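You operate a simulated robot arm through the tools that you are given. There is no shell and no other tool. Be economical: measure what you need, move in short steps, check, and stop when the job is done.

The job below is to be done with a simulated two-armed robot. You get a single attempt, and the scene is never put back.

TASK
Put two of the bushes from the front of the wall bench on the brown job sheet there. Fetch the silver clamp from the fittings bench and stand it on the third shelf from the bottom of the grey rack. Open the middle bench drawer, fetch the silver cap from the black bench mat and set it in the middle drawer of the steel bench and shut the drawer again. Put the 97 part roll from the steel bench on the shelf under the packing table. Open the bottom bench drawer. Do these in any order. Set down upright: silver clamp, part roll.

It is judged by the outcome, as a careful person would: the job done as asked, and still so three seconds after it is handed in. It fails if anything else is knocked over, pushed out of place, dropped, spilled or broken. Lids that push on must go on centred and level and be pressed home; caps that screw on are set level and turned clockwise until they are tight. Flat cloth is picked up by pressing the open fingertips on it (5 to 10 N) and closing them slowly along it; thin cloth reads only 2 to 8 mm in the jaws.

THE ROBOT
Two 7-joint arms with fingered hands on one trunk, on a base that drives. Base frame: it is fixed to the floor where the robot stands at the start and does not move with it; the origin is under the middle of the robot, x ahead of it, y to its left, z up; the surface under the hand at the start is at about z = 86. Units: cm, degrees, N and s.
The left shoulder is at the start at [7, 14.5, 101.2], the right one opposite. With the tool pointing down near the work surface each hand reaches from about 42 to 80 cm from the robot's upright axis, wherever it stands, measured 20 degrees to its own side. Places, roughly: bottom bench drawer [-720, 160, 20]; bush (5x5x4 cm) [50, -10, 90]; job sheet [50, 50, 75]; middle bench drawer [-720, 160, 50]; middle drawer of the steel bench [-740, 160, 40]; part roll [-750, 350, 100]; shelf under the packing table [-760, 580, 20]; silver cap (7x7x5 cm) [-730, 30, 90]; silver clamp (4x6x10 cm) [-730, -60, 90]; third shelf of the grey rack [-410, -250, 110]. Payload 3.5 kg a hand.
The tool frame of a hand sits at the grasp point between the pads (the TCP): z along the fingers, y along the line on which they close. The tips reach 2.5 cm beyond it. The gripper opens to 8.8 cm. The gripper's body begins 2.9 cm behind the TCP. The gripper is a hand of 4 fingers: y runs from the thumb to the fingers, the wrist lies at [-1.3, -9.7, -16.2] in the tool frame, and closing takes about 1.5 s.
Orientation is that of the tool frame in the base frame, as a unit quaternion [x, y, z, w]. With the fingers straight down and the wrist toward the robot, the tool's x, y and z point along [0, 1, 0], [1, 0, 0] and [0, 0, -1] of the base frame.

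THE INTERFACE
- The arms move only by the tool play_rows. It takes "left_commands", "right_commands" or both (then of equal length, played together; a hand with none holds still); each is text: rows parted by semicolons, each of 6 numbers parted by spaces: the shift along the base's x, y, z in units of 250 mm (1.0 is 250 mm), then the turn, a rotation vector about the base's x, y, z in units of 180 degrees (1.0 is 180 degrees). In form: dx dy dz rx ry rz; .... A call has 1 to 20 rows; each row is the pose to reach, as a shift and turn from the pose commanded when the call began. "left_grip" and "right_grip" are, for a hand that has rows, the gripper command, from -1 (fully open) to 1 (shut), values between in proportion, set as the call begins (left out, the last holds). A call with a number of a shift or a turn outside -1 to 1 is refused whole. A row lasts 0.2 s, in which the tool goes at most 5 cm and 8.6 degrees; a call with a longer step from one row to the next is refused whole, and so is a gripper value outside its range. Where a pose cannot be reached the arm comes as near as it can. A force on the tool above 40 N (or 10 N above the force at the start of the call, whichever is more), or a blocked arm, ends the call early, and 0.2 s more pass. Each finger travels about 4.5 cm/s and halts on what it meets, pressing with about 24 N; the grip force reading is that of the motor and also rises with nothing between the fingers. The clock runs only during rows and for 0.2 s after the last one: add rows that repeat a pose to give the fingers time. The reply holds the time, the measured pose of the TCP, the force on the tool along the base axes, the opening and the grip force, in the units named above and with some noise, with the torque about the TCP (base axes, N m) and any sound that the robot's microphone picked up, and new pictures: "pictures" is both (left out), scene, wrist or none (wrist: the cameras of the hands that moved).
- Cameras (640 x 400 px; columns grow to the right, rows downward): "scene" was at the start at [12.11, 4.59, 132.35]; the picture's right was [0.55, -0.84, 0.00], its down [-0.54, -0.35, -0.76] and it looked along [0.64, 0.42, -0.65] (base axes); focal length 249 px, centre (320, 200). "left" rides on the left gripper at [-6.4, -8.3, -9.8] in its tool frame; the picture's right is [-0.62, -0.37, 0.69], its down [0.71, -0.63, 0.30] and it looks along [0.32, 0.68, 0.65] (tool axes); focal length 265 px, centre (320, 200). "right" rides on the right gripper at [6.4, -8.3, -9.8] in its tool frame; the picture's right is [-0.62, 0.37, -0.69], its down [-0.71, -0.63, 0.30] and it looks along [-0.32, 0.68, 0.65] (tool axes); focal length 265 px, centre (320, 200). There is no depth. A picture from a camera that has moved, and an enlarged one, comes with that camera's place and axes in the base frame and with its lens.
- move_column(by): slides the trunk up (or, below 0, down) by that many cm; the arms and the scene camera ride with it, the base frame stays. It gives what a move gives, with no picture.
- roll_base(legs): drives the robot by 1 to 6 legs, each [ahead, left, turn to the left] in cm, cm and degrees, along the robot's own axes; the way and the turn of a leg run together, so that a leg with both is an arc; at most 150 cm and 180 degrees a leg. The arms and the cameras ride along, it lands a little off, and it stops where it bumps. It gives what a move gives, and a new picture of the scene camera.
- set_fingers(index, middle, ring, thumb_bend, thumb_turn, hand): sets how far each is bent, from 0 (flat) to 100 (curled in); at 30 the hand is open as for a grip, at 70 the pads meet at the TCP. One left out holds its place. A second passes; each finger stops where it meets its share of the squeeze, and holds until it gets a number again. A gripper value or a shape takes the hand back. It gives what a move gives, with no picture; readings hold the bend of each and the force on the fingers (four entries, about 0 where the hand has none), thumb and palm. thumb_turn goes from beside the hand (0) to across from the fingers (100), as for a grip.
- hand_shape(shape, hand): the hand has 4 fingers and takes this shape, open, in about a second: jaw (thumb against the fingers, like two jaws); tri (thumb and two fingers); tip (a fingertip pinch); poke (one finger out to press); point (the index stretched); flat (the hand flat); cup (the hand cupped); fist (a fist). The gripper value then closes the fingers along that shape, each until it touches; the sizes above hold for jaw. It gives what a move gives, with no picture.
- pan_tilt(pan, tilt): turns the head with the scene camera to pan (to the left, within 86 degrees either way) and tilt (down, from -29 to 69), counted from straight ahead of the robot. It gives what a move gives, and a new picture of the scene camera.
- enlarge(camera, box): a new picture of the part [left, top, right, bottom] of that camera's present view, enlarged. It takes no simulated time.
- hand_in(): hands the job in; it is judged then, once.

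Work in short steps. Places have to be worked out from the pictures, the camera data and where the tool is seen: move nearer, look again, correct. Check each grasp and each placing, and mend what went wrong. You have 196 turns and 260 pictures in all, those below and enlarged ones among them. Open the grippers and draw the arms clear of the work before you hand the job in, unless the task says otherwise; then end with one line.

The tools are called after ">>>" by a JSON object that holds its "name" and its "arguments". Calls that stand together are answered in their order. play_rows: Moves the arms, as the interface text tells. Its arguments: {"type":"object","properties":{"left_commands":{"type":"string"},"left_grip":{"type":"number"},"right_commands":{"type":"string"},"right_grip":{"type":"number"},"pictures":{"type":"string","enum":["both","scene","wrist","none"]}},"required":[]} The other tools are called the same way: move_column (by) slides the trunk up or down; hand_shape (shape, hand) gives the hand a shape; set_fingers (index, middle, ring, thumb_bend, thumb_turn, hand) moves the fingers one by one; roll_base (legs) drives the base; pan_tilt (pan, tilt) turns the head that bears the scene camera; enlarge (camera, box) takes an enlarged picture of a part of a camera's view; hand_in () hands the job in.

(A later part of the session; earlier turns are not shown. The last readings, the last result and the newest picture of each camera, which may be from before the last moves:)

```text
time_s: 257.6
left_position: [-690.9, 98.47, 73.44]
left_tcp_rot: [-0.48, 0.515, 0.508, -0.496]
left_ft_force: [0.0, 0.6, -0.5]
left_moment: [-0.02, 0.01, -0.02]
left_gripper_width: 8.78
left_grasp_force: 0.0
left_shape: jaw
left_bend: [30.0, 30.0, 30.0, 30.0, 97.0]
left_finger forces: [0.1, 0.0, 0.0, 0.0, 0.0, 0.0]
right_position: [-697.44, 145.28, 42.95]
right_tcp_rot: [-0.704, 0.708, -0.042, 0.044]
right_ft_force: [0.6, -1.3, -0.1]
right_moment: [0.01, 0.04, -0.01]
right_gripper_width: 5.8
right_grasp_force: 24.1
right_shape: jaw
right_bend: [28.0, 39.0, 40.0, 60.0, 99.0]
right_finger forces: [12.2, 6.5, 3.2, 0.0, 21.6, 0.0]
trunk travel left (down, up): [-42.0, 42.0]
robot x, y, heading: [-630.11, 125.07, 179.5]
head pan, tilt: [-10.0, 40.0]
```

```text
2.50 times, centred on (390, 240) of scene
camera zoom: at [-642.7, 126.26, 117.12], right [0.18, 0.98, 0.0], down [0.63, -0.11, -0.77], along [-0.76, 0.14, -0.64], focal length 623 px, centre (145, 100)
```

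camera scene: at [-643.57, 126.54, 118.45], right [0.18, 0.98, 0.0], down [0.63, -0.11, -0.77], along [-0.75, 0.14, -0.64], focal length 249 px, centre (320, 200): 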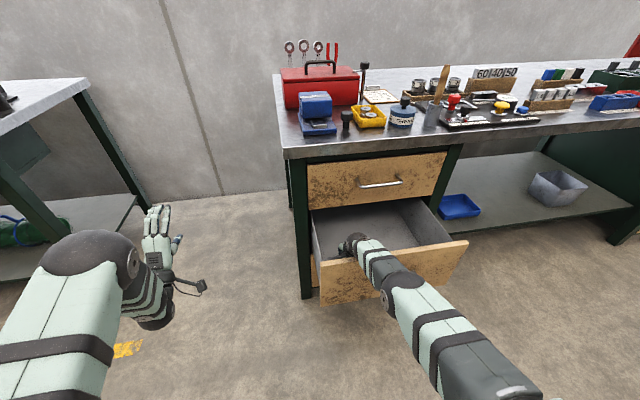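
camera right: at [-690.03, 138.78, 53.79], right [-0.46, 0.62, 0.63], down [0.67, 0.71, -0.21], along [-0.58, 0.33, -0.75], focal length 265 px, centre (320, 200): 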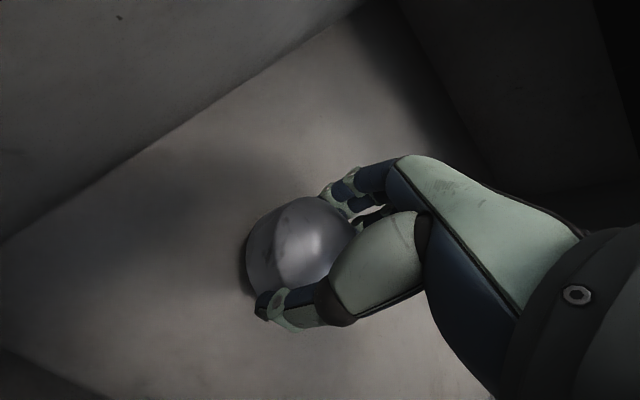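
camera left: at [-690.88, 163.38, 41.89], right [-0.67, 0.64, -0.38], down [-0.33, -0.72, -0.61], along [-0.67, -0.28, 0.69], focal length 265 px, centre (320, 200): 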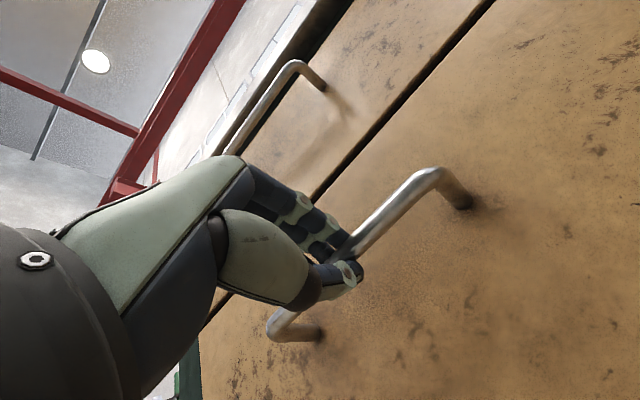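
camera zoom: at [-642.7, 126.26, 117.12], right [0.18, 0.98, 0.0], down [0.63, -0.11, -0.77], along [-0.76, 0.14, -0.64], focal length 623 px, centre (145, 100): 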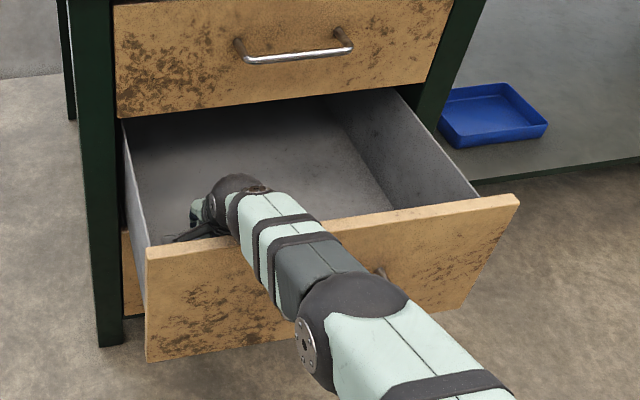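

The contact shadow shows the cap is only millimetres above the floor, and the forearm rests on the drawer front. I raise the trunk back 1.2 cm and release.

>>> {"name": "move_column", "arguments": {"by": 1.2}}

>>> {"name": "play_rows", "arguments": {"right_commands": "0 0 0 0 0 0;0 0 0 0 0 0;0 0 0 0 0 0;0 0 0 0 0 0;0 0 0 0 0 0;0 0 0 0 0 0;0 0 0 0 0 0", "right_grip": -0.8}}

```text
time_s: 258.2
left_position: [-691.24, 98.45, 74.38]
left_tcp_rot: [-0.482, 0.517, 0.505, -0.496]
left_ft_force: [0.0, -0.4, 0.0]
left_moment: [0.02, -0.02, -0.02]
left_gripper_width: 8.8
left_grasp_force: 0.2
left_shape: jaw
left_bend: [30.0, 30.0, 30.0, 30.0, 97.0]
left_finger forces: [0.0, 0.0, 0.1, 0.0, 0.1, 0.0]
right_position: [-696.88, 145.18, 42.65]
right_tcp_rot: [-0.704, 0.706, -0.052, 0.053]
right_ft_force: [0.5, -0.2, -1.0]
right_moment: [0.0, 0.04, -0.01]
right_gripper_width: 5.79
right_grasp_force: 23.8
right_shape: jaw
right_bend: [28.0, 39.0, 40.0, 60.0, 99.0]
right_finger forces: [12.2, 6.4, 3.2, 0.0, 21.4, 0.0]
trunk travel left (down, up): [-43.2, 40.8]
robot x, y, heading: [-630.24, 124.67, 179.7]
head pan, tilt: [-10.0, 40.0]
```

```text
time_s: 259.8
left_position: [-691.19, 98.39, 74.31]
left_tcp_rot: [-0.481, 0.518, 0.506, -0.494]
left_ft_force: [-0.3, -0.2, 0.4]
left_moment: [-0.01, 0.05, 0.02]
left_gripper_width: 8.81
left_grasp_force: 0.0
left_shape: jaw
left_bend: [30.0, 30.0, 30.0, 30.0, 97.0]
left_finger forces: [0.1, 0.1, 0.0, 0.1, 0.0, 0.1]
right_position: [-696.83, 145.23, 42.66]
right_tcp_rot: [-0.704, 0.707, -0.052, 0.052]
right_ft_force: [0.0, 0.4, 0.5]
right_moment: [-0.03, 0.0, -0.01]
right_gripper_width: 7.92
right_grasp_force: 0.0
right_shape: jaw
right_bend: [30.0, 32.0, 30.0, 34.0, 98.0]
right_finger forces: [0.0, 0.0, 0.1, 0.0, 0.1, 0.1]
trunk travel left (down, up): [-43.2, 40.8]
robot x, y, heading: [-630.34, 124.69, 179.6]
head pan, tilt: [-10.0, 40.0]
camera scene: at [-643.34, 126.45, 118.16], right [0.18, 0.98, 0.0], down [0.63, -0.11, -0.77], along [-0.76, 0.14, -0.64], focal length 249 px, centre (320, 200)
camera right: at [-689.96, 138.65, 53.65], right [-0.46, 0.62, 0.63], down [0.67, 0.71, -0.21], along [-0.58, 0.33, -0.75], focal length 265 px, centre (320, 200)
```

scene: 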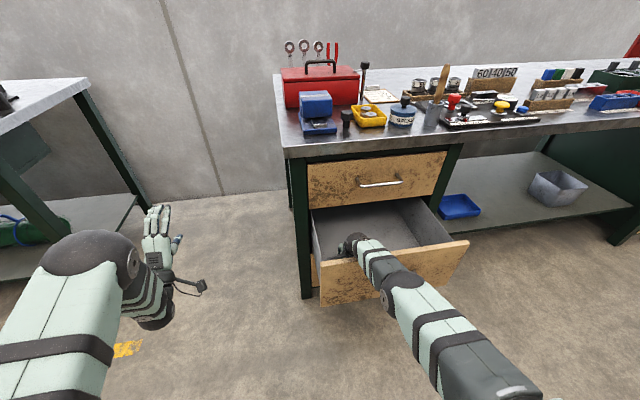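
right: 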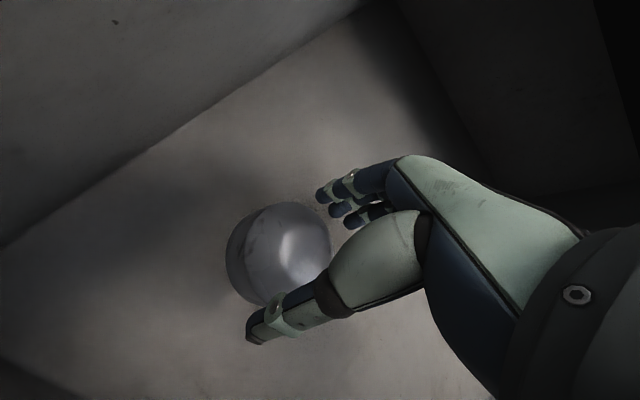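

Released. I raise the hand straight out of the drawer, then back over the front.

>>> {"name": "play_rows", "arguments": {"right_commands": "0 0 0.1 0 0 0;0 0 0.22 0 0 0;0 0 0.38 0 0 0;0 0 0.54 0 0 0;0 0 0.7 0 0 0;0 0 0.86 0 0 0;0.05 0 0.98 0 0 0;0.2 0 1 0 0 0;0.38 0 1 0 0 0;0.56 0 1 0 0 0;0.74 0 1 0 0 0"}}

```text
time_s: 262.2
left_position: [-691.38, 98.52, 74.19]
left_tcp_rot: [-0.483, 0.517, 0.505, -0.494]
left_ft_force: [0.5, -0.3, 0.0]
left_moment: [-0.01, 0.03, 0.02]
left_gripper_width: 8.79
left_grasp_force: 0.1
left_shape: jaw
left_bend: [30.0, 30.0, 30.0, 30.0, 97.0]
left_finger forces: [0.0, 0.0, 0.1, 0.1, 0.0, 0.0]
right_position: [-678.37, 145.25, 67.37]
right_tcp_rot: [-0.704, 0.706, -0.053, 0.053]
right_ft_force: [-0.5, 0.4, -0.3]
right_moment: [-0.01, 0.01, -0.04]
right_gripper_width: 7.92
right_grasp_force: 0.1
right_shape: jaw
right_bend: [29.0, 32.0, 30.0, 33.0, 98.0]
right_finger forces: [0.1, 0.0, 0.1, 0.0, 0.0, 0.0]
trunk travel left (down, up): [-43.2, 40.8]
robot x, y, heading: [-630.3, 125.08, 179.8]
head pan, tilt: [-10.0, 40.0]
camera scene: at [-643.63, 126.52, 118.12], right [0.18, 0.98, 0.0], down [0.63, -0.11, -0.77], along [-0.75, 0.14, -0.64], focal length 249 px, centre (320, 200)
camera right: at [-671.48, 138.73, 78.35], right [-0.47, 0.62, 0.63], down [0.67, 0.71, -0.21], along [-0.58, 0.33, -0.75], focal length 265 px, centre (320, 200)
```

scene: 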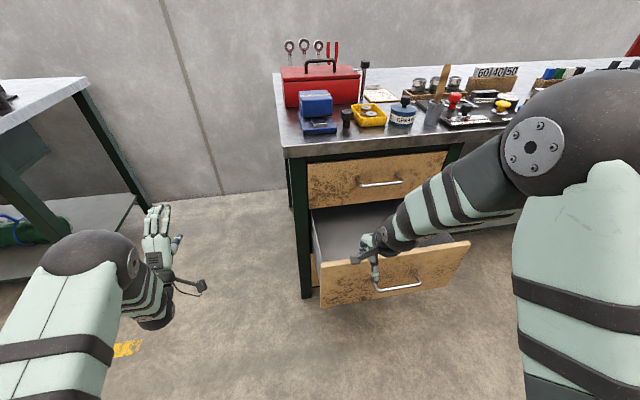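
right: 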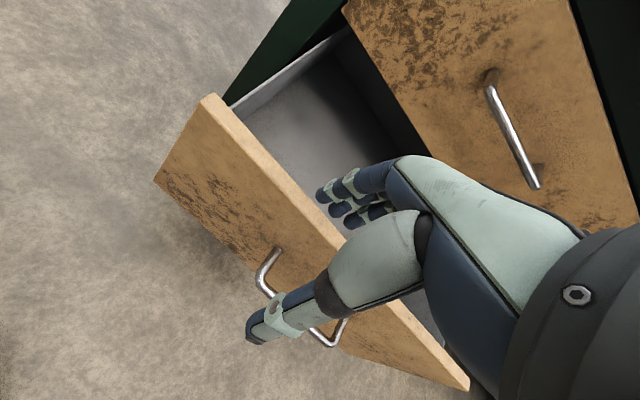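

The hand is out. I back off and shift north to bring the left hand in front of the open drawer's handle.

>>> {"name": "roll_base", "arguments": {"legs": [[-18, 0, 0]]}}

>>> {"name": "enlarge", "arguments": {"camera": "scene", "box": [240, 120, 480, 300]}}

```text
time_s: 263.7
left_position: [-673.54, 98.54, 74.14]
left_tcp_rot: [-0.481, 0.519, 0.506, -0.493]
left_ft_force: [0.7, 0.7, 0.8]
left_moment: [0.0, 0.01, 0.01]
left_gripper_width: 8.81
left_grasp_force: 0.1
left_shape: jaw
left_bend: [30.0, 30.0, 30.0, 30.0, 97.0]
left_finger forces: [0.1, 0.0, 0.0, 0.0, 0.0, 0.1]
right_position: [-660.27, 145.3, 67.34]
right_tcp_rot: [-0.703, 0.708, -0.054, 0.055]
right_ft_force: [0.0, -0.3, 0.4]
right_moment: [0.01, 0.01, -0.02]
right_gripper_width: 7.91
right_grasp_force: 0.1
right_shape: jaw
right_bend: [29.0, 32.0, 30.0, 33.0, 98.0]
right_finger forces: [0.0, 0.0, 0.0, 0.0, 0.0, 0.1]
trunk travel left (down, up): [-43.2, 40.8]
robot x, y, heading: [-612.16, 124.65, 179.4]
head pan, tilt: [-10.0, 40.0]
camera scene: at [-625.6, 126.45, 118.12], right [0.18, 0.98, 0.0], down [0.63, -0.12, -0.77], along [-0.75, 0.14, -0.64], focal length 249 px, centre (320, 200)
```

scene: 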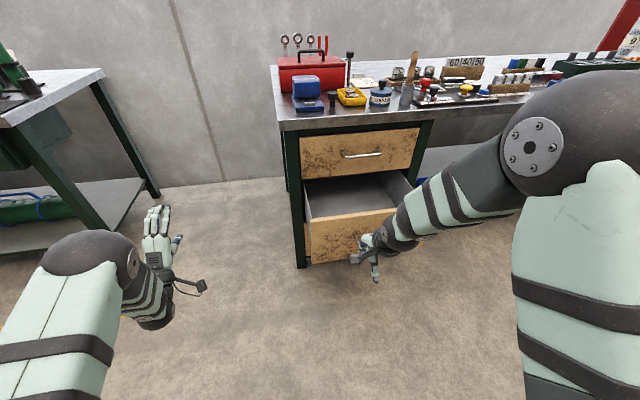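

```text
2.22 times, centred on (360, 210) of scene
camera zoom: at [-625.6, 126.45, 118.12], right [0.18, 0.98, 0.0], down [0.63, -0.12, -0.77], along [-0.75, 0.14, -0.64], focal length 554 px, centre (231, 178)
```

zoom: 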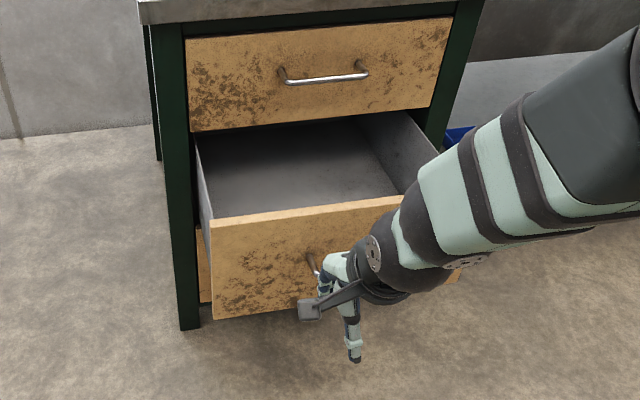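

The cap lies behind the drawer front (the hand came out empty). I lower the trunk and shift north for the left hand.

>>> {"name": "roll_base", "arguments": {"legs": [[0, -55, 0.6]]}}

>>> {"name": "move_column", "arguments": {"by": -24}}

>>> {"name": "play_rows", "arguments": {"left_commands": "0 0 0 0 0 0", "pictures": "both"}}

```text
time_s: 266.9
left_position: [-673.06, 152.95, 74.09]
left_tcp_rot: [-0.485, 0.515, 0.502, -0.497]
left_ft_force: [0.1, 0.5, 0.2]
left_moment: [0.04, -0.02, 0.0]
left_gripper_width: 8.79
left_grasp_force: 0.0
left_shape: jaw
left_bend: [30.0, 30.0, 30.0, 30.0, 97.0]
left_finger forces: [0.0, 0.0, 0.1, 0.1, 0.1, 0.0]
right_position: [-660.61, 199.78, 67.24]
right_tcp_rot: [0.709, -0.701, 0.054, -0.055]
right_ft_force: [-0.1, -0.3, 0.9]
right_moment: [0.0, 0.0, -0.01]
right_gripper_width: 7.93
right_grasp_force: 0.0
right_shape: jaw
right_bend: [29.0, 32.0, 30.0, 33.0, 98.0]
right_finger forces: [0.1, 0.1, 0.0, 0.1, 0.0, 0.0]
trunk travel left (down, up): [-43.2, 40.8]
robot x, y, heading: [-612.17, 180.37, -179.7]
head pan, tilt: [-10.0, 40.0]
camera scene: at [-625.67, 181.57, 118.1], right [0.17, 0.99, 0.0], down [0.63, -0.11, -0.77], along [-0.76, 0.13, -0.64], focal length 249 px, centre (320, 200)
```

scene: 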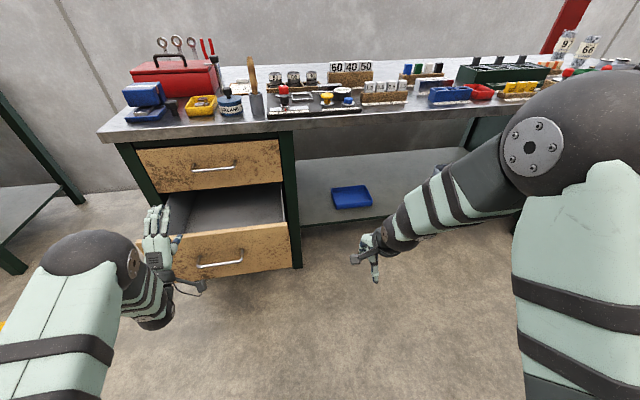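

```text
time_s: 269.4
left_position: [-673.03, 152.93, 50.25]
left_tcp_rot: [-0.485, 0.515, 0.502, -0.497]
left_ft_force: [0.2, -0.3, 0.1]
left_moment: [-0.01, 0.0, -0.01]
left_gripper_width: 8.78
left_grasp_force: 0.1
left_shape: jaw
left_bend: [30.0, 30.0, 30.0, 30.0, 97.0]
left_finger forces: [0.1, 0.1, 0.0, 0.0, 0.0, 0.0]
right_position: [-660.45, 199.81, 43.32]
right_tcp_rot: [0.708, -0.702, 0.054, -0.055]
right_ft_force: [0.0, 0.0, -0.2]
right_moment: [0.03, 0.03, -0.01]
right_gripper_width: 7.91
right_grasp_force: 0.0
right_shape: jaw
right_bend: [29.0, 32.0, 30.0, 33.0, 98.0]
right_finger forces: [0.0, 0.0, 0.1, 0.0, 0.0, 0.1]
trunk travel left (down, up): [-19.2, 64.8]
robot x, y, heading: [-612.25, 180.3, -179.4]
head pan, tilt: [-10.0, 40.0]
```

```text
time_s: 269.8
left_position: [-673.14, 152.87, 50.26]
left_tcp_rot: [-0.486, 0.515, 0.502, -0.497]
left_ft_force: [0.0, -0.7, -0.5]
left_moment: [0.0, -0.01, -0.01]
left_gripper_width: 8.8
left_grasp_force: 0.1
left_shape: jaw
left_bend: [30.0, 30.0, 30.0, 30.0, 97.0]
left_finger forces: [0.0, 0.1, 0.0, 0.0, 0.1, 0.0]
right_position: [-660.52, 199.82, 43.33]
right_tcp_rot: [0.708, -0.702, 0.055, -0.055]
right_ft_force: [0.7, 0.8, -0.2]
right_moment: [0.01, 0.0, 0.03]
right_gripper_width: 7.91
right_grasp_force: 0.0
right_shape: jaw
right_bend: [29.0, 32.0, 30.0, 33.0, 98.0]
right_finger forces: [0.0, 0.1, 0.1, 0.0, 0.1, 0.0]
trunk travel left (down, up): [-19.2, 64.8]
robot x, y, heading: [-611.89, 180.09, -179.7]
head pan, tilt: [-10.0, 40.0]
camera scene: at [-625.66, 181.52, 94.11], right [0.17, 0.99, 0.0], down [0.63, -0.11, -0.77], along [-0.76, 0.13, -0.64], focal length 249 px, centre (320, 200)
camera left: at [-662.95, 158.75, 41.76], right [-0.67, 0.63, -0.39], down [-0.33, -0.72, -0.61], along [-0.67, -0.28, 0.69], focal length 265 px, centre (320, 200)
```

scene: 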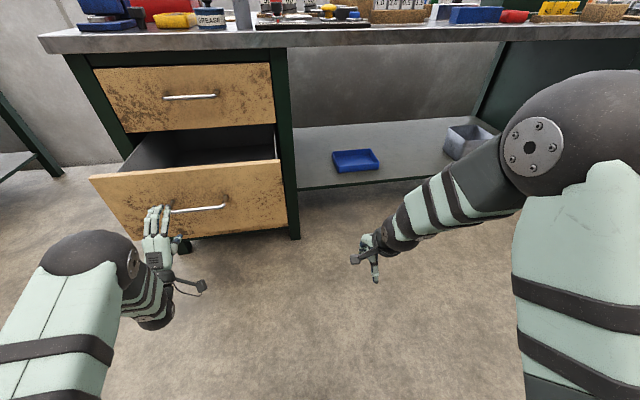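
left: 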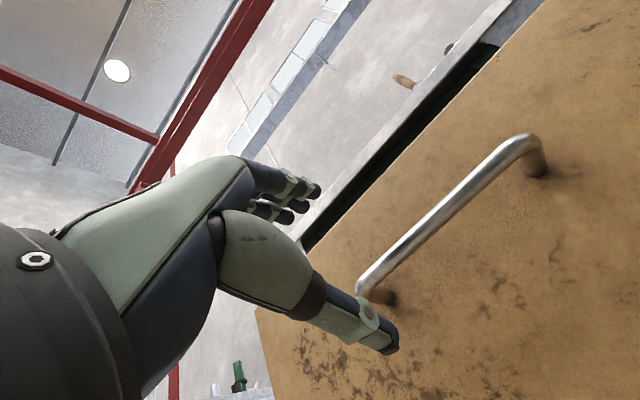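

The bar is at z≈50, y≈158, x≈-681. I move over to it and grip.

>>> {"name": "play_rows", "arguments": {"left_commands": "0 0.1 0 0 0 0;0 0.18 -0.01 0 0 0;-0.1 0.18 -0.01 0 0 0;-0.2 0.18 -0.01 0 0 0;-0.28 0.18 -0.01 0 0 0;-0.32 0.18 -0.01 0 0 0", "pictures": "none"}}

>>> {"name": "play_rows", "arguments": {"left_commands": "0 0 0 0 0 0;0 0 0 0 0 0;0 0 0 0 0 0;0 0 0 0 0 0;0 0 0 0 0 0;0 0 0 0 0 0;0 0 0 0 0 0;0 0 0 0 0 0;0 0 0 0 0 0", "left_grip": 1, "pictures": "wrist"}}

```text
time_s: 271.2
left_position: [-680.96, 157.45, 49.78]
left_tcp_rot: [-0.486, 0.515, 0.502, -0.497]
left_ft_force: [0.3, 0.4, -0.4]
left_moment: [-0.01, 0.0, -0.01]
left_gripper_width: 8.81
left_grasp_force: 0.1
left_shape: jaw
left_bend: [30.0, 30.0, 30.0, 30.0, 97.0]
left_finger forces: [0.1, 0.0, 0.1, 0.1, 0.0, 0.0]
right_position: [-660.52, 199.78, 43.32]
right_tcp_rot: [0.708, -0.702, 0.054, -0.055]
right_ft_force: [0.7, 0.1, -0.9]
right_moment: [-0.02, -0.01, 0.0]
right_gripper_width: 7.91
right_grasp_force: 0.0
right_shape: jaw
right_bend: [29.0, 32.0, 30.0, 33.0, 98.0]
right_finger forces: [0.0, 0.1, 0.0, 0.0, 0.0, 0.1]
trunk travel left (down, up): [-19.2, 64.8]
robot x, y, heading: [-612.06, 180.09, -179.7]
head pan, tilt: [-10.0, 40.0]
```

```text
time_s: 273.2
left_position: [-681.11, 157.46, 49.62]
left_tcp_rot: [-0.487, 0.515, 0.5, -0.497]
left_ft_force: [-1.8, 0.1, -6.3]
left_moment: [0.0, 0.1, 0.01]
left_gripper_width: 0.02
left_grasp_force: 24.1
left_shape: jaw
left_bend: [70.0, 70.0, 70.0, 57.0, 100.0]
left_finger forces: [0.8, 0.1, 0.0, 0.0, 8.1, 0.1]
right_position: [-660.63, 199.8, 43.13]
right_tcp_rot: [0.708, -0.702, 0.055, -0.055]
right_ft_force: [0.3, -0.7, 0.1]
right_moment: [-0.02, 0.02, -0.01]
right_gripper_width: 7.9
right_grasp_force: 0.1
right_shape: jaw
right_bend: [29.0, 32.0, 30.0, 33.0, 98.0]
right_finger forces: [0.0, 0.0, 0.0, 0.1, 0.0, 0.1]
trunk travel left (down, up): [-19.2, 64.8]
robot x, y, heading: [-612.4, 180.05, -179.5]
head pan, tilt: [-10.0, 40.0]
camera left: at [-670.95, 163.24, 41.34], right [-0.67, 0.63, -0.39], down [-0.33, -0.72, -0.61], along [-0.67, -0.28, 0.69], focal length 265 px, centre (320, 200)
```

left: 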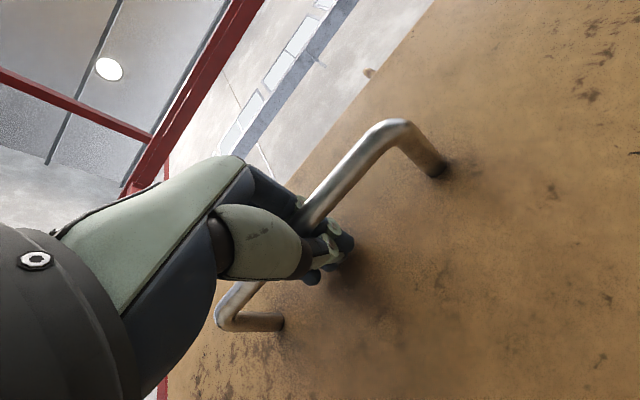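

The hand is closed around the bar. I push the drawer shut by rolling forward.

>>> {"name": "roll_base", "arguments": {"legs": [[20, 0, 0]]}}

```text
time_s: 274.8
left_position: [-701.09, 157.24, 49.63]
left_tcp_rot: [-0.486, 0.516, 0.502, -0.496]
left_ft_force: [-0.4, 4.2, -7.8]
left_moment: [0.04, 0.17, 0.07]
left_gripper_width: 0.01
left_grasp_force: 24.2
left_shape: jaw
left_bend: [70.0, 70.0, 70.0, 57.0, 100.0]
left_finger forces: [0.2, 0.1, 0.0, 0.1, 8.3, 0.0]
right_position: [-680.63, 199.57, 43.2]
right_tcp_rot: [0.709, -0.701, 0.054, -0.056]
right_ft_force: [0.3, 0.2, -0.2]
right_moment: [0.02, 0.02, -0.06]
right_gripper_width: 7.9
right_grasp_force: 0.1
right_shape: jaw
right_bend: [29.0, 32.0, 30.0, 33.0, 98.0]
right_finger forces: [0.0, 0.0, 0.1, 0.0, 0.0, 0.0]
trunk travel left (down, up): [-19.2, 64.8]
robot x, y, heading: [-632.03, 179.87, -179.7]
head pan, tilt: [-10.0, 40.0]
camera scene: at [-645.8, 181.36, 94.08], right [0.17, 0.99, 0.0], down [0.64, -0.11, -0.77], along [-0.75, 0.13, -0.64], focal length 249 px, centre (320, 200)
```

scene: 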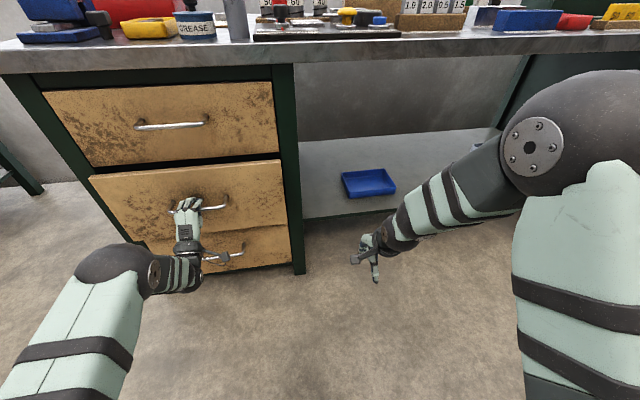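

A few centimetres remain; I push on.

>>> {"name": "roll_base", "arguments": {"legs": [[7, 0, 0]]}}

```text
time_s: 275.7
left_position: [-704.91, 157.31, 49.51]
left_tcp_rot: [-0.483, 0.512, 0.507, -0.496]
left_ft_force: [6.7, 1.3, 1.1]
left_moment: [0.0, 0.04, 0.06]
left_gripper_width: 0.0
left_grasp_force: 24.2
left_shape: jaw
left_bend: [70.0, 70.0, 70.0, 58.0, 100.0]
left_finger forces: [1.9, 0.0, 0.1, 0.0, 2.6, 0.0]
right_position: [-684.98, 199.42, 43.22]
right_tcp_rot: [0.709, -0.701, 0.054, -0.054]
right_ft_force: [-0.3, 0.3, 0.7]
right_moment: [0.0, -0.03, 0.02]
right_gripper_width: 7.88
right_grasp_force: 0.2
right_shape: jaw
right_bend: [29.0, 32.0, 30.0, 33.0, 98.0]
right_finger forces: [0.1, 0.0, 0.0, 0.0, 0.1, 0.1]
trunk travel left (down, up): [-19.2, 64.8]
robot x, y, heading: [-636.67, 180.09, -179.5]
head pan, tilt: [-10.0, 40.0]
stopped in leg 1: the force on the tool passed its limit at 148 N (the readings are from after the stop); the commanded pose is now the measured one
camera scene: at [-650.04, 181.33, 94.12], right [0.16, 0.99, 0.0], down [0.63, -0.11, -0.77], along [-0.76, 0.13, -0.64], focal length 249 px, centre (320, 200)
```

scene: 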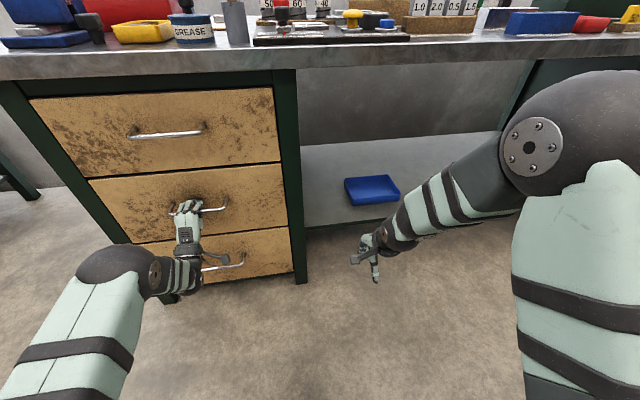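

The middle drawer is flush shut. I release and draw back, then lower the trunk for the bottom handle (z≈29).

>>> {"name": "play_rows", "arguments": {"left_commands": "0 0 0 0 0 0;0 0 0 0 0 0;0 0 0 0 0 0;0 0 0 0 0 0;0 0 0 0 0 0;0 0 0 0 0 0;0 0 0 0 0 0;0 0 0 0 0 0", "left_grip": -1, "pictures": "none"}}

>>> {"name": "roll_base", "arguments": {"legs": [[-16, 0, 0]]}}

>>> {"name": "move_column", "arguments": {"by": -19}}

>>> {"name": "play_rows", "arguments": {"left_commands": "0 0 0 0 0 0"}}

```text
time_s: 277.5
left_position: [-704.87, 157.21, 49.53]
left_tcp_rot: [-0.484, 0.512, 0.506, -0.497]
left_ft_force: [2.2, -1.1, 0.8]
left_moment: [0.0, 0.11, 0.06]
left_gripper_width: 8.79
left_grasp_force: 0.0
left_shape: jaw
left_bend: [30.0, 29.0, 30.0, 30.0, 98.0]
left_finger forces: [0.0, 2.3, 0.0, 0.0, 0.0, 0.1]
right_position: [-684.97, 199.61, 43.2]
right_tcp_rot: [0.71, -0.7, 0.054, -0.054]
right_ft_force: [-0.1, 0.6, 0.7]
right_moment: [0.01, 0.02, 0.01]
right_gripper_width: 7.9
right_grasp_force: 0.1
right_shape: jaw
right_bend: [29.0, 32.0, 30.0, 33.0, 98.0]
right_finger forces: [0.0, 0.1, 0.1, 0.0, 0.0, 0.0]
trunk travel left (down, up): [-19.2, 64.8]
robot x, y, heading: [-636.55, 179.95, -179.5]
head pan, tilt: [-10.0, 40.0]
```

```text
time_s: 279.0
left_position: [-688.51, 157.19, 49.43]
left_tcp_rot: [-0.483, 0.512, 0.506, -0.497]
left_ft_force: [-0.8, 0.2, -0.6]
left_moment: [0.01, 0.0, 0.01]
left_gripper_width: 8.77
left_grasp_force: 0.0
left_shape: jaw
left_bend: [30.0, 30.0, 30.0, 30.0, 98.0]
left_finger forces: [0.0, 0.1, 0.0, 0.0, 0.0, 0.1]
right_position: [-668.83, 199.54, 43.22]
right_tcp_rot: [0.71, -0.7, 0.053, -0.055]
right_ft_force: [1.1, 0.5, 0.7]
right_moment: [-0.01, 0.01, 0.0]
right_gripper_width: 7.91
right_grasp_force: 0.1
right_shape: jaw
right_bend: [29.0, 32.0, 30.0, 33.0, 98.0]
right_finger forces: [0.0, 0.1, 0.1, 0.0, 0.0, 0.0]
trunk travel left (down, up): [-19.2, 64.8]
robot x, y, heading: [-620.41, 180.46, -179.4]
head pan, tilt: [-10.0, 40.0]
camera scene: at [-633.82, 181.45, 94.11], right [0.16, 0.99, 0.0], down [0.63, -0.1, -0.77], along [-0.76, 0.12, -0.64], focal length 249 px, centre (320, 200)
```

scene: 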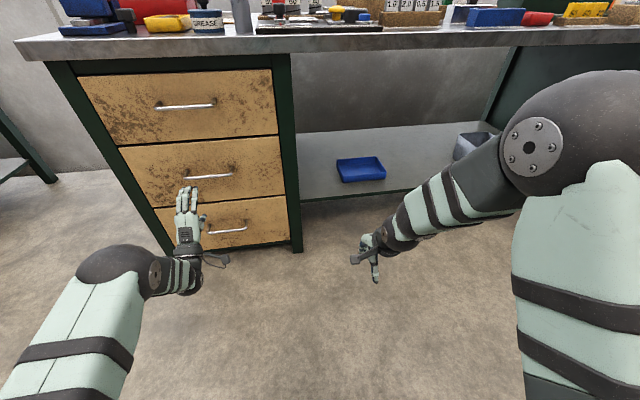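

```text
time_s: 281.0
left_position: [-688.45, 157.29, 30.42]
left_tcp_rot: [-0.485, 0.511, 0.505, -0.498]
left_ft_force: [0.0, 0.1, 0.0]
left_moment: [-0.02, 0.0, -0.02]
left_gripper_width: 8.79
left_grasp_force: 0.1
left_shape: jaw
left_bend: [30.0, 30.0, 30.0, 30.0, 98.0]
left_finger forces: [0.1, 0.0, 0.0, 0.1, 0.0, 0.0]
right_position: [-668.8, 199.54, 24.19]
right_tcp_rot: [0.709, -0.701, 0.055, -0.056]
right_ft_force: [0.0, -0.5, 0.6]
right_moment: [-0.01, 0.0, -0.04]
right_gripper_width: 7.93
right_grasp_force: 0.2
right_shape: jaw
right_bend: [29.0, 32.0, 30.0, 33.0, 98.0]
right_finger forces: [0.1, 0.1, 0.1, 0.0, 0.0, 0.0]
trunk travel left (down, up): [-0.2, 83.8]
robot x, y, heading: [-620.23, 180.2, -178.9]
head pan, tilt: [-10.0, 40.0]
```

```text
time_s: 281.4
left_position: [-688.65, 157.31, 30.5]
left_tcp_rot: [-0.484, 0.512, 0.506, -0.498]
left_ft_force: [0.3, -1.0, -0.1]
left_moment: [-0.02, -0.02, 0.04]
left_gripper_width: 8.8
left_grasp_force: 0.2
left_shape: jaw
left_bend: [30.0, 30.0, 30.0, 30.0, 98.0]
left_finger forces: [0.0, 0.0, 0.0, 0.0, 0.0, 0.0]
right_position: [-668.87, 199.59, 24.21]
right_tcp_rot: [0.71, -0.7, 0.055, -0.056]
right_ft_force: [0.2, 0.7, 0.0]
right_moment: [0.0, -0.02, -0.02]
right_gripper_width: 7.88
right_grasp_force: 0.1
right_shape: jaw
right_bend: [29.0, 32.0, 30.0, 33.0, 98.0]
right_finger forces: [0.0, 0.0, 0.0, 0.0, 0.1, 0.0]
trunk travel left (down, up): [-0.2, 83.8]
robot x, y, heading: [-620.29, 180.27, -179.4]
head pan, tilt: [-10.0, 40.0]
camera scene: at [-633.84, 181.45, 75.11], right [0.16, 0.99, 0.0], down [0.63, -0.1, -0.77], along [-0.76, 0.12, -0.64], focal length 249 px, centre (320, 200)
camera left: at [-678.54, 163.07, 22.1], right [-0.67, 0.64, -0.38], down [-0.33, -0.71, -0.61], along [-0.66, -0.29, 0.69], focal length 265 px, centre (320, 200)
```

scene: 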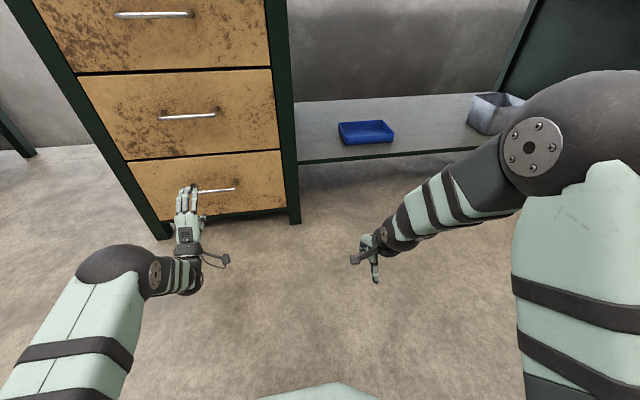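
left: 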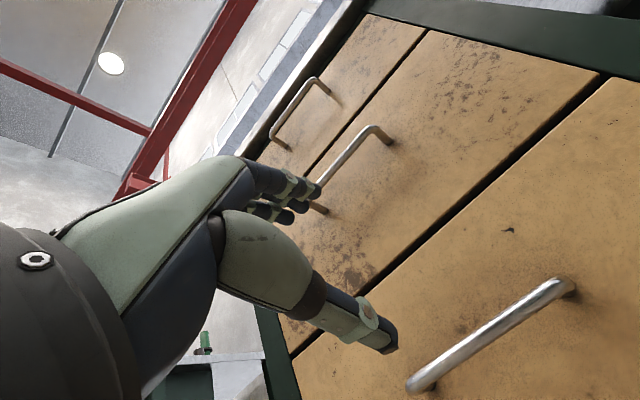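

The bottom handle is at z≈25.5, y≈158. I lower the hand 5 cm and approach.

>>> {"name": "play_rows", "arguments": {"left_commands": "0 0.01 -0.1 0 0 0;0 0.02 -0.2 0 0 0;-0.15 0.02 -0.2 0 0 0;-0.3 0.02 -0.2 0 0 0;-0.3 0.02 -0.2 0 0 0"}}

```text
time_s: 282.6
left_position: [-695.36, 157.69, 25.79]
left_tcp_rot: [-0.485, 0.513, 0.505, -0.497]
left_ft_force: [0.2, -0.6, 0.2]
left_moment: [0.02, -0.03, -0.01]
left_gripper_width: 8.83
left_grasp_force: 0.1
left_shape: jaw
left_bend: [30.0, 30.0, 30.0, 30.0, 98.0]
left_finger forces: [0.0, 0.0, 0.1, 0.0, 0.1, 0.0]
left hand out of reach, approached as far as the arm can: row 4, 5
right_position: [-668.83, 199.37, 24.28]
right_tcp_rot: [0.71, -0.7, 0.054, -0.055]
right_ft_force: [-0.1, -1.0, -0.1]
right_moment: [-0.02, -0.02, 0.01]
right_gripper_width: 7.96
right_grasp_force: 0.0
right_shape: jaw
right_bend: [29.0, 32.0, 30.0, 33.0, 98.0]
right_finger forces: [0.0, 0.1, 0.1, 0.0, 0.0, 0.1]
trunk travel left (down, up): [-0.2, 83.8]
robot x, y, heading: [-620.49, 180.13, -179.1]
head pan, tilt: [-10.0, 40.0]
camera scene: at [-633.84, 181.45, 75.1], right [0.16, 0.99, 0.0], down [0.63, -0.1, -0.77], along [-0.76, 0.12, -0.64], focal length 249 px, centre (320, 200)
camera left: at [-685.36, 163.58, 17.42], right [-0.67, 0.64, -0.38], down [-0.33, -0.71, -0.62], along [-0.66, -0.29, 0.69], focal length 265 px, centre (320, 200)
```

scene: 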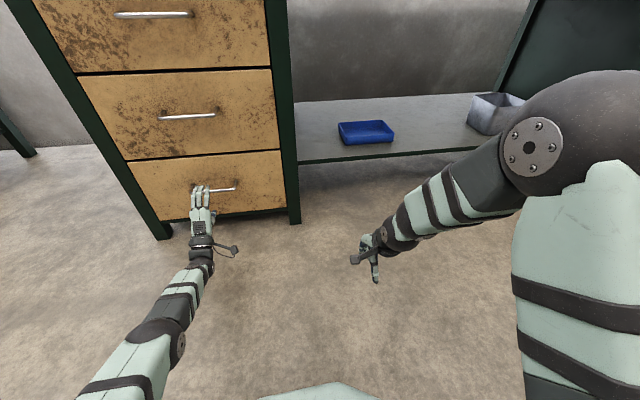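
left: 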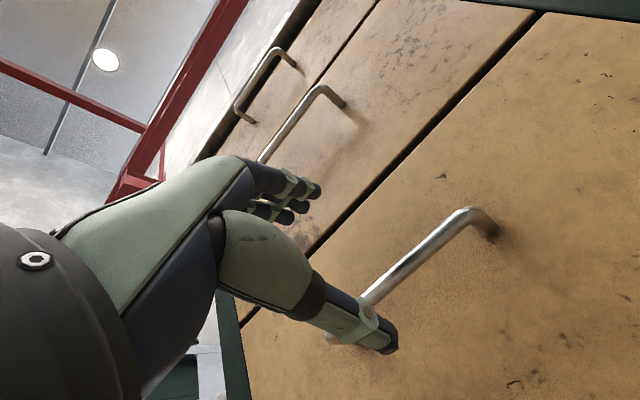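

Aligned. I roll ahead 7 cm to bring the bar between the fingers, then close.

>>> {"name": "roll_base", "arguments": {"legs": [[7.5, 0, 0]]}}

>>> {"name": "play_rows", "arguments": {"left_commands": "0 0 0 0 0 0;0 0 0 0 0 0;0 0 0 0 0 0;0 0 0 0 0 0;0 0 0 0 0 0;0 0 0 0 0 0;0 0 0 0 0 0;0 0 0 0 0 0;0 0 0 0 0 0", "left_grip": 1, "pictures": "wrist"}}

```text
time_s: 283.7
left_position: [-702.92, 157.62, 25.89]
left_tcp_rot: [-0.484, 0.512, 0.505, -0.499]
left_ft_force: [-1.2, 0.1, 0.2]
left_moment: [-0.04, 0.01, -0.01]
left_gripper_width: 8.8
left_grasp_force: 0.1
left_shape: jaw
left_bend: [30.0, 30.0, 30.0, 30.0, 98.0]
left_finger forces: [0.0, 0.0, 0.0, 0.0, 0.0, 0.0]
right_position: [-676.41, 199.27, 24.24]
right_tcp_rot: [0.71, -0.7, 0.055, -0.056]
right_ft_force: [-0.6, 0.0, -0.3]
right_moment: [0.02, 0.01, -0.01]
right_gripper_width: 7.89
right_grasp_force: 0.1
right_shape: jaw
right_bend: [29.0, 32.0, 30.0, 33.0, 98.0]
right_finger forces: [0.0, 0.0, 0.0, 0.0, 0.1, 0.1]
trunk travel left (down, up): [-0.2, 83.8]
robot x, y, heading: [-628.03, 180.15, -179.0]
head pan, tilt: [-10.0, 40.0]
camera scene: at [-641.38, 181.34, 75.11], right [0.16, 0.99, 0.0], down [0.63, -0.1, -0.77], along [-0.76, 0.12, -0.64], focal length 249 px, centre (320, 200)
```

scene: 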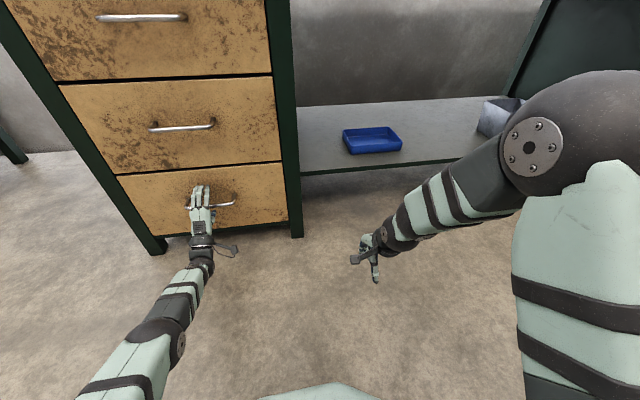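

```text
time_s: 285.7
left_position: [-702.92, 157.47, 25.54]
left_tcp_rot: [-0.485, 0.513, 0.506, -0.496]
left_ft_force: [-2.6, 0.4, -7.2]
left_moment: [0.05, 0.01, -0.01]
left_gripper_width: 0.09
left_grasp_force: 23.9
left_shape: jaw
left_bend: [70.0, 70.0, 70.0, 77.0, 100.0]
left_finger forces: [2.5, 0.0, 0.0, 0.1, 7.7, 0.0]
right_position: [-676.45, 199.34, 24.15]
right_tcp_rot: [0.71, -0.7, 0.054, -0.055]
right_ft_force: [-0.2, 0.2, -0.1]
right_moment: [0.01, 0.03, 0.03]
right_gripper_width: 7.93
right_grasp_force: 0.0
right_shape: jaw
right_bend: [29.0, 32.0, 30.0, 33.0, 98.0]
right_finger forces: [0.0, 0.0, 0.1, 0.1, 0.1, 0.0]
trunk travel left (down, up): [-0.2, 83.8]
robot x, y, heading: [-628.28, 180.18, -179.2]
head pan, tilt: [-10.0, 40.0]
camera left: at [-692.88, 163.45, 17.29], right [-0.67, 0.64, -0.38], down [-0.33, -0.71, -0.62], along [-0.66, -0.29, 0.69], focal length 265 px, centre (320, 200)
```

left: 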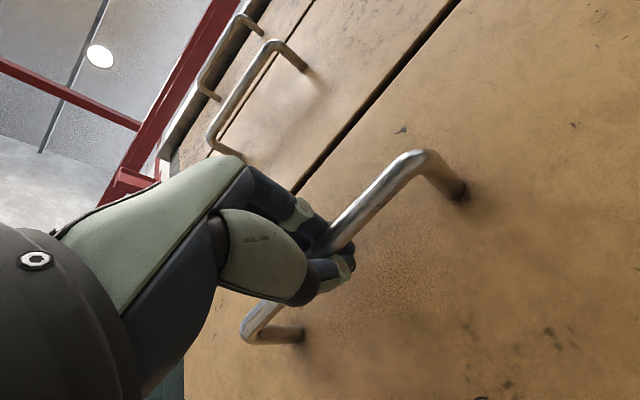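

The fingers encircle the bar. I pull by rolling back 22 cm (short of the stool).

>>> {"name": "roll_base", "arguments": {"legs": [[-22, 0, 0]]}}

```text
time_s: 287.4
left_position: [-680.57, 157.78, 25.73]
left_tcp_rot: [-0.485, 0.512, 0.505, -0.497]
left_ft_force: [1.5, -3.6, -9.7]
left_moment: [-0.02, -0.04, 0.03]
left_gripper_width: 0.09
left_grasp_force: 23.9
left_shape: jaw
left_bend: [70.0, 70.0, 70.0, 77.0, 100.0]
left_finger forces: [1.9, 0.1, 0.0, 0.0, 10.2, 0.1]
right_position: [-654.01, 199.59, 24.17]
right_tcp_rot: [0.71, -0.699, 0.055, -0.056]
right_ft_force: [-0.7, 0.0, -0.6]
right_moment: [0.03, 0.0, 0.01]
right_gripper_width: 7.94
right_grasp_force: 0.1
right_shape: jaw
right_bend: [29.0, 32.0, 30.0, 33.0, 98.0]
right_finger forces: [0.0, 0.0, 0.1, 0.0, 0.0, 0.0]
trunk travel left (down, up): [-0.2, 83.8]
robot x, y, heading: [-605.75, 180.4, -179.4]
head pan, tilt: [-10.0, 40.0]
camera scene: at [-619.12, 181.58, 75.08], right [0.16, 0.99, 0.0], down [0.64, -0.1, -0.76], along [-0.75, 0.12, -0.64], focal length 249 px, centre (320, 200)
```

scene: 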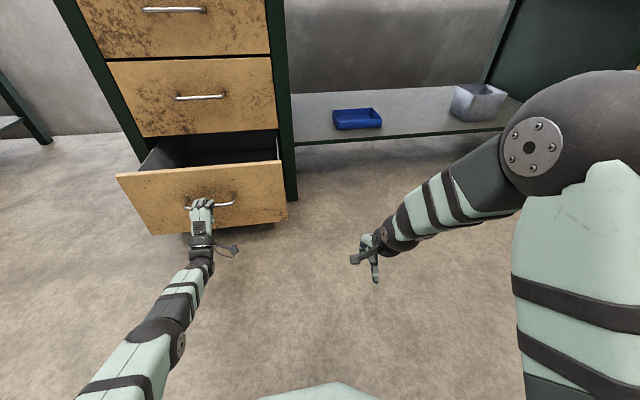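

Open 22 cm. I pull a few more centimetres with the arm, then release.

>>> {"name": "play_rows", "arguments": {"left_commands": "0.06 0 0 0 0 0;0.12 0 0 0 0 0;0.18 0 0 0 0 0;0.24 0 0 0 0 0;0.28 0 0 0 0 0", "pictures": "none"}}

>>> {"name": "play_rows", "arguments": {"left_commands": "0 0 0 0 0 0;0 0 0 0 0 0;0 0 0 0 0 0;0 0 0 0 0 0;0 0 0 0 0 0;0 0 0 0 0 0;0 0 0 0 0 0;0 0 0 0 0 0", "left_grip": -1, "pictures": "none"}}

>>> {"name": "play_rows", "arguments": {"left_commands": "0.1 0 0 0 0 0;0.2 0 0 0 0 0;0.3 -0.05 0 0 0 0;0.4 -0.1 0 0 0 0"}}

```text
time_s: 288.6
left_position: [-673.38, 157.72, 25.67]
left_tcp_rot: [-0.486, 0.512, 0.504, -0.498]
left_ft_force: [-0.2, -2.3, -8.2]
left_moment: [0.02, 0.0, 0.01]
left_gripper_width: 0.08
left_grasp_force: 23.9
left_shape: jaw
left_bend: [70.0, 70.0, 70.0, 77.0, 100.0]
left_finger forces: [2.5, 0.1, 0.0, 0.1, 8.8, 0.1]
right_position: [-654.08, 199.57, 24.22]
right_tcp_rot: [0.71, -0.7, 0.054, -0.055]
right_ft_force: [-0.1, -0.4, 0.2]
right_moment: [-0.01, -0.02, 0.01]
right_gripper_width: 7.91
right_grasp_force: 0.0
right_shape: jaw
right_bend: [29.0, 32.0, 30.0, 33.0, 98.0]
right_finger forces: [0.0, 0.1, 0.0, 0.0, 0.0, 0.0]
trunk travel left (down, up): [-0.2, 83.8]
robot x, y, heading: [-605.48, 180.45, -179.1]
head pan, tilt: [-10.0, 40.0]
```

```text
time_s: 290.4
left_position: [-673.5, 157.82, 25.73]
left_tcp_rot: [-0.486, 0.511, 0.505, -0.497]
left_ft_force: [0.9, -0.8, 0.2]
left_moment: [0.02, 0.04, 0.02]
left_gripper_width: 8.78
left_grasp_force: 0.3
left_shape: jaw
left_bend: [30.0, 30.0, 30.0, 30.0, 98.0]
left_finger forces: [0.1, 0.1, 0.1, 0.1, 0.1, 0.0]
right_position: [-653.95, 199.62, 24.2]
right_tcp_rot: [0.711, -0.699, 0.054, -0.055]
right_ft_force: [-0.2, 0.3, 0.1]
right_moment: [0.01, 0.0, 0.02]
right_gripper_width: 7.9
right_grasp_force: 0.1
right_shape: jaw
right_bend: [29.0, 32.0, 30.0, 33.0, 98.0]
right_finger forces: [0.0, 0.1, 0.0, 0.0, 0.0, 0.0]
trunk travel left (down, up): [-0.2, 83.8]
robot x, y, heading: [-605.77, 180.4, -179.2]
head pan, tilt: [-10.0, 40.0]
```

```text
time_s: 291.4
left_position: [-667.05, 156.93, 26.01]
left_tcp_rot: [-0.485, 0.512, 0.505, -0.497]
left_ft_force: [-0.7, 0.0, -0.8]
left_moment: [0.01, -0.01, 0.0]
left_gripper_width: 8.77
left_grasp_force: 0.1
left_shape: jaw
left_bend: [30.0, 30.0, 30.0, 30.0, 98.0]
left_finger forces: [0.0, 0.1, 0.0, 0.0, 0.0, 0.0]
left hand out of reach, approached as far as the arm can: row 3, 4
right_position: [-654.05, 199.64, 24.2]
right_tcp_rot: [0.711, -0.699, 0.054, -0.055]
right_ft_force: [-0.1, -0.4, -0.9]
right_moment: [-0.03, -0.05, 0.01]
right_gripper_width: 7.92
right_grasp_force: 0.0
right_shape: jaw
right_bend: [29.0, 32.0, 30.0, 33.0, 98.0]
right_finger forces: [0.1, 0.1, 0.1, 0.0, 0.0, 0.1]
trunk travel left (down, up): [-0.2, 83.8]
robot x, y, heading: [-605.72, 180.39, -179.0]
head pan, tilt: [-10.0, 40.0]
camera scene: at [-619.01, 181.62, 75.11], right [0.16, 0.99, 0.0], down [0.63, -0.1, -0.77], along [-0.76, 0.12, -0.64], focal length 249 px, centre (320, 200)
camera left: at [-656.97, 162.85, 17.61], right [-0.67, 0.64, -0.38], down [-0.33, -0.72, -0.62], along [-0.66, -0.29, 0.69], focal length 265 px, centre (320, 200)
```

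scene: 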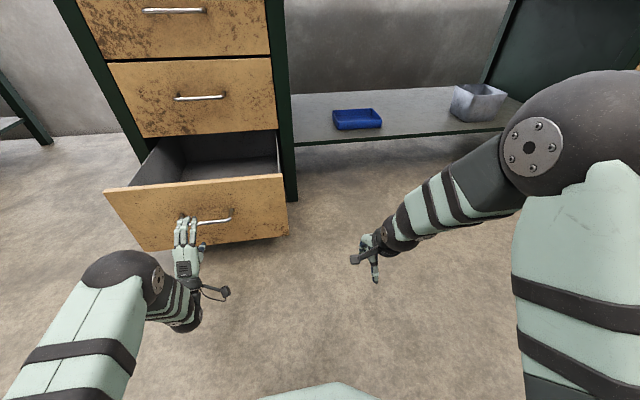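
left: 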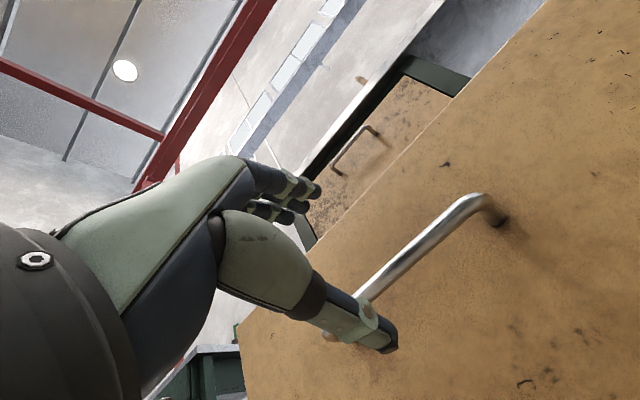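

The bottom drawer stands open ~29 cm. I raise the trunk so the hands clear everything.

>>> {"name": "move_column", "arguments": {"by": 40}}

>>> {"name": "move_column", "arguments": {"by": 17.5}}

>>> {"name": "pan_tilt", "arguments": {"pan": -45, "tilt": 25}}

```text
time_s: 295.2
left_position: [-666.93, 157.01, 65.93]
left_tcp_rot: [-0.486, 0.511, 0.505, -0.497]
left_ft_force: [0.3, -0.6, 0.1]
left_moment: [0.0, 0.0, -0.02]
left_gripper_width: 8.76
left_grasp_force: 0.2
left_shape: jaw
left_bend: [30.0, 30.0, 30.0, 30.0, 98.0]
left_finger forces: [0.1, 0.0, 0.0, 0.0, 0.1, 0.0]
right_position: [-654.02, 199.75, 64.09]
right_tcp_rot: [0.711, -0.699, 0.055, -0.056]
right_ft_force: [0.7, -0.3, 0.3]
right_moment: [-0.01, 0.01, 0.01]
right_gripper_width: 7.91
right_grasp_force: 0.1
right_shape: jaw
right_bend: [29.0, 32.0, 30.0, 33.0, 98.0]
right_finger forces: [0.0, 0.0, 0.0, 0.0, 0.0, 0.0]
trunk travel left (down, up): [-40.2, 43.8]
robot x, y, heading: [-605.68, 180.87, -179.6]
head pan, tilt: [-10.0, 40.0]
```

```text
time_s: 297.2
left_position: [-667.17, 156.9, 83.46]
left_tcp_rot: [-0.486, 0.511, 0.504, -0.498]
left_ft_force: [0.5, 0.3, 0.4]
left_moment: [-0.01, 0.01, -0.02]
left_gripper_width: 8.77
left_grasp_force: 0.0
left_shape: jaw
left_bend: [30.0, 30.0, 30.0, 30.0, 98.0]
left_finger forces: [0.1, 0.0, 0.1, 0.0, 0.0, 0.0]
right_position: [-653.92, 199.58, 81.64]
right_tcp_rot: [0.711, -0.699, 0.054, -0.056]
right_ft_force: [-0.4, 0.6, -0.4]
right_moment: [-0.02, 0.01, 0.01]
right_gripper_width: 7.9
right_grasp_force: 0.0
right_shape: jaw
right_bend: [29.0, 32.0, 30.0, 33.0, 98.0]
right_finger forces: [0.0, 0.0, 0.0, 0.0, 0.0, 0.0]
trunk travel left (down, up): [-57.7, 26.3]
robot x, y, heading: [-605.79, 180.29, -179.0]
head pan, tilt: [-10.0, 40.0]
```

```text
time_s: 298.2
left_position: [-667.07, 157.04, 83.48]
left_tcp_rot: [-0.486, 0.512, 0.505, -0.497]
left_ft_force: [-0.1, 0.5, 0.4]
left_moment: [-0.02, 0.0, -0.01]
left_gripper_width: 8.79
left_grasp_force: 0.2
left_shape: jaw
left_bend: [30.0, 30.0, 30.0, 30.0, 98.0]
left_finger forces: [0.0, 0.1, 0.0, 0.0, 0.0, 0.0]
right_position: [-654.05, 199.66, 81.73]
right_tcp_rot: [0.711, -0.699, 0.055, -0.056]
right_ft_force: [-1.0, 0.3, 0.6]
right_moment: [0.02, -0.01, -0.01]
right_gripper_width: 7.92
right_grasp_force: 0.1
right_shape: jaw
right_bend: [29.0, 32.0, 30.0, 33.0, 98.0]
right_finger forces: [0.0, 0.1, 0.0, 0.0, 0.0, 0.0]
trunk travel left (down, up): [-57.7, 26.3]
robot x, y, heading: [-605.48, 180.86, -179.3]
head pan, tilt: [-45.0, 25.0]
camera scene: at [-617.24, 186.67, 134.93], right [0.7, 0.72, 0.0], down [0.3, -0.29, -0.91], along [-0.65, 0.63, -0.42], focal length 249 px, centre (320, 200)
```

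scene: 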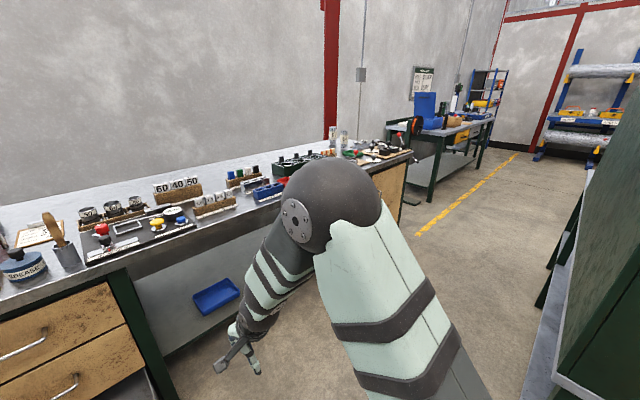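

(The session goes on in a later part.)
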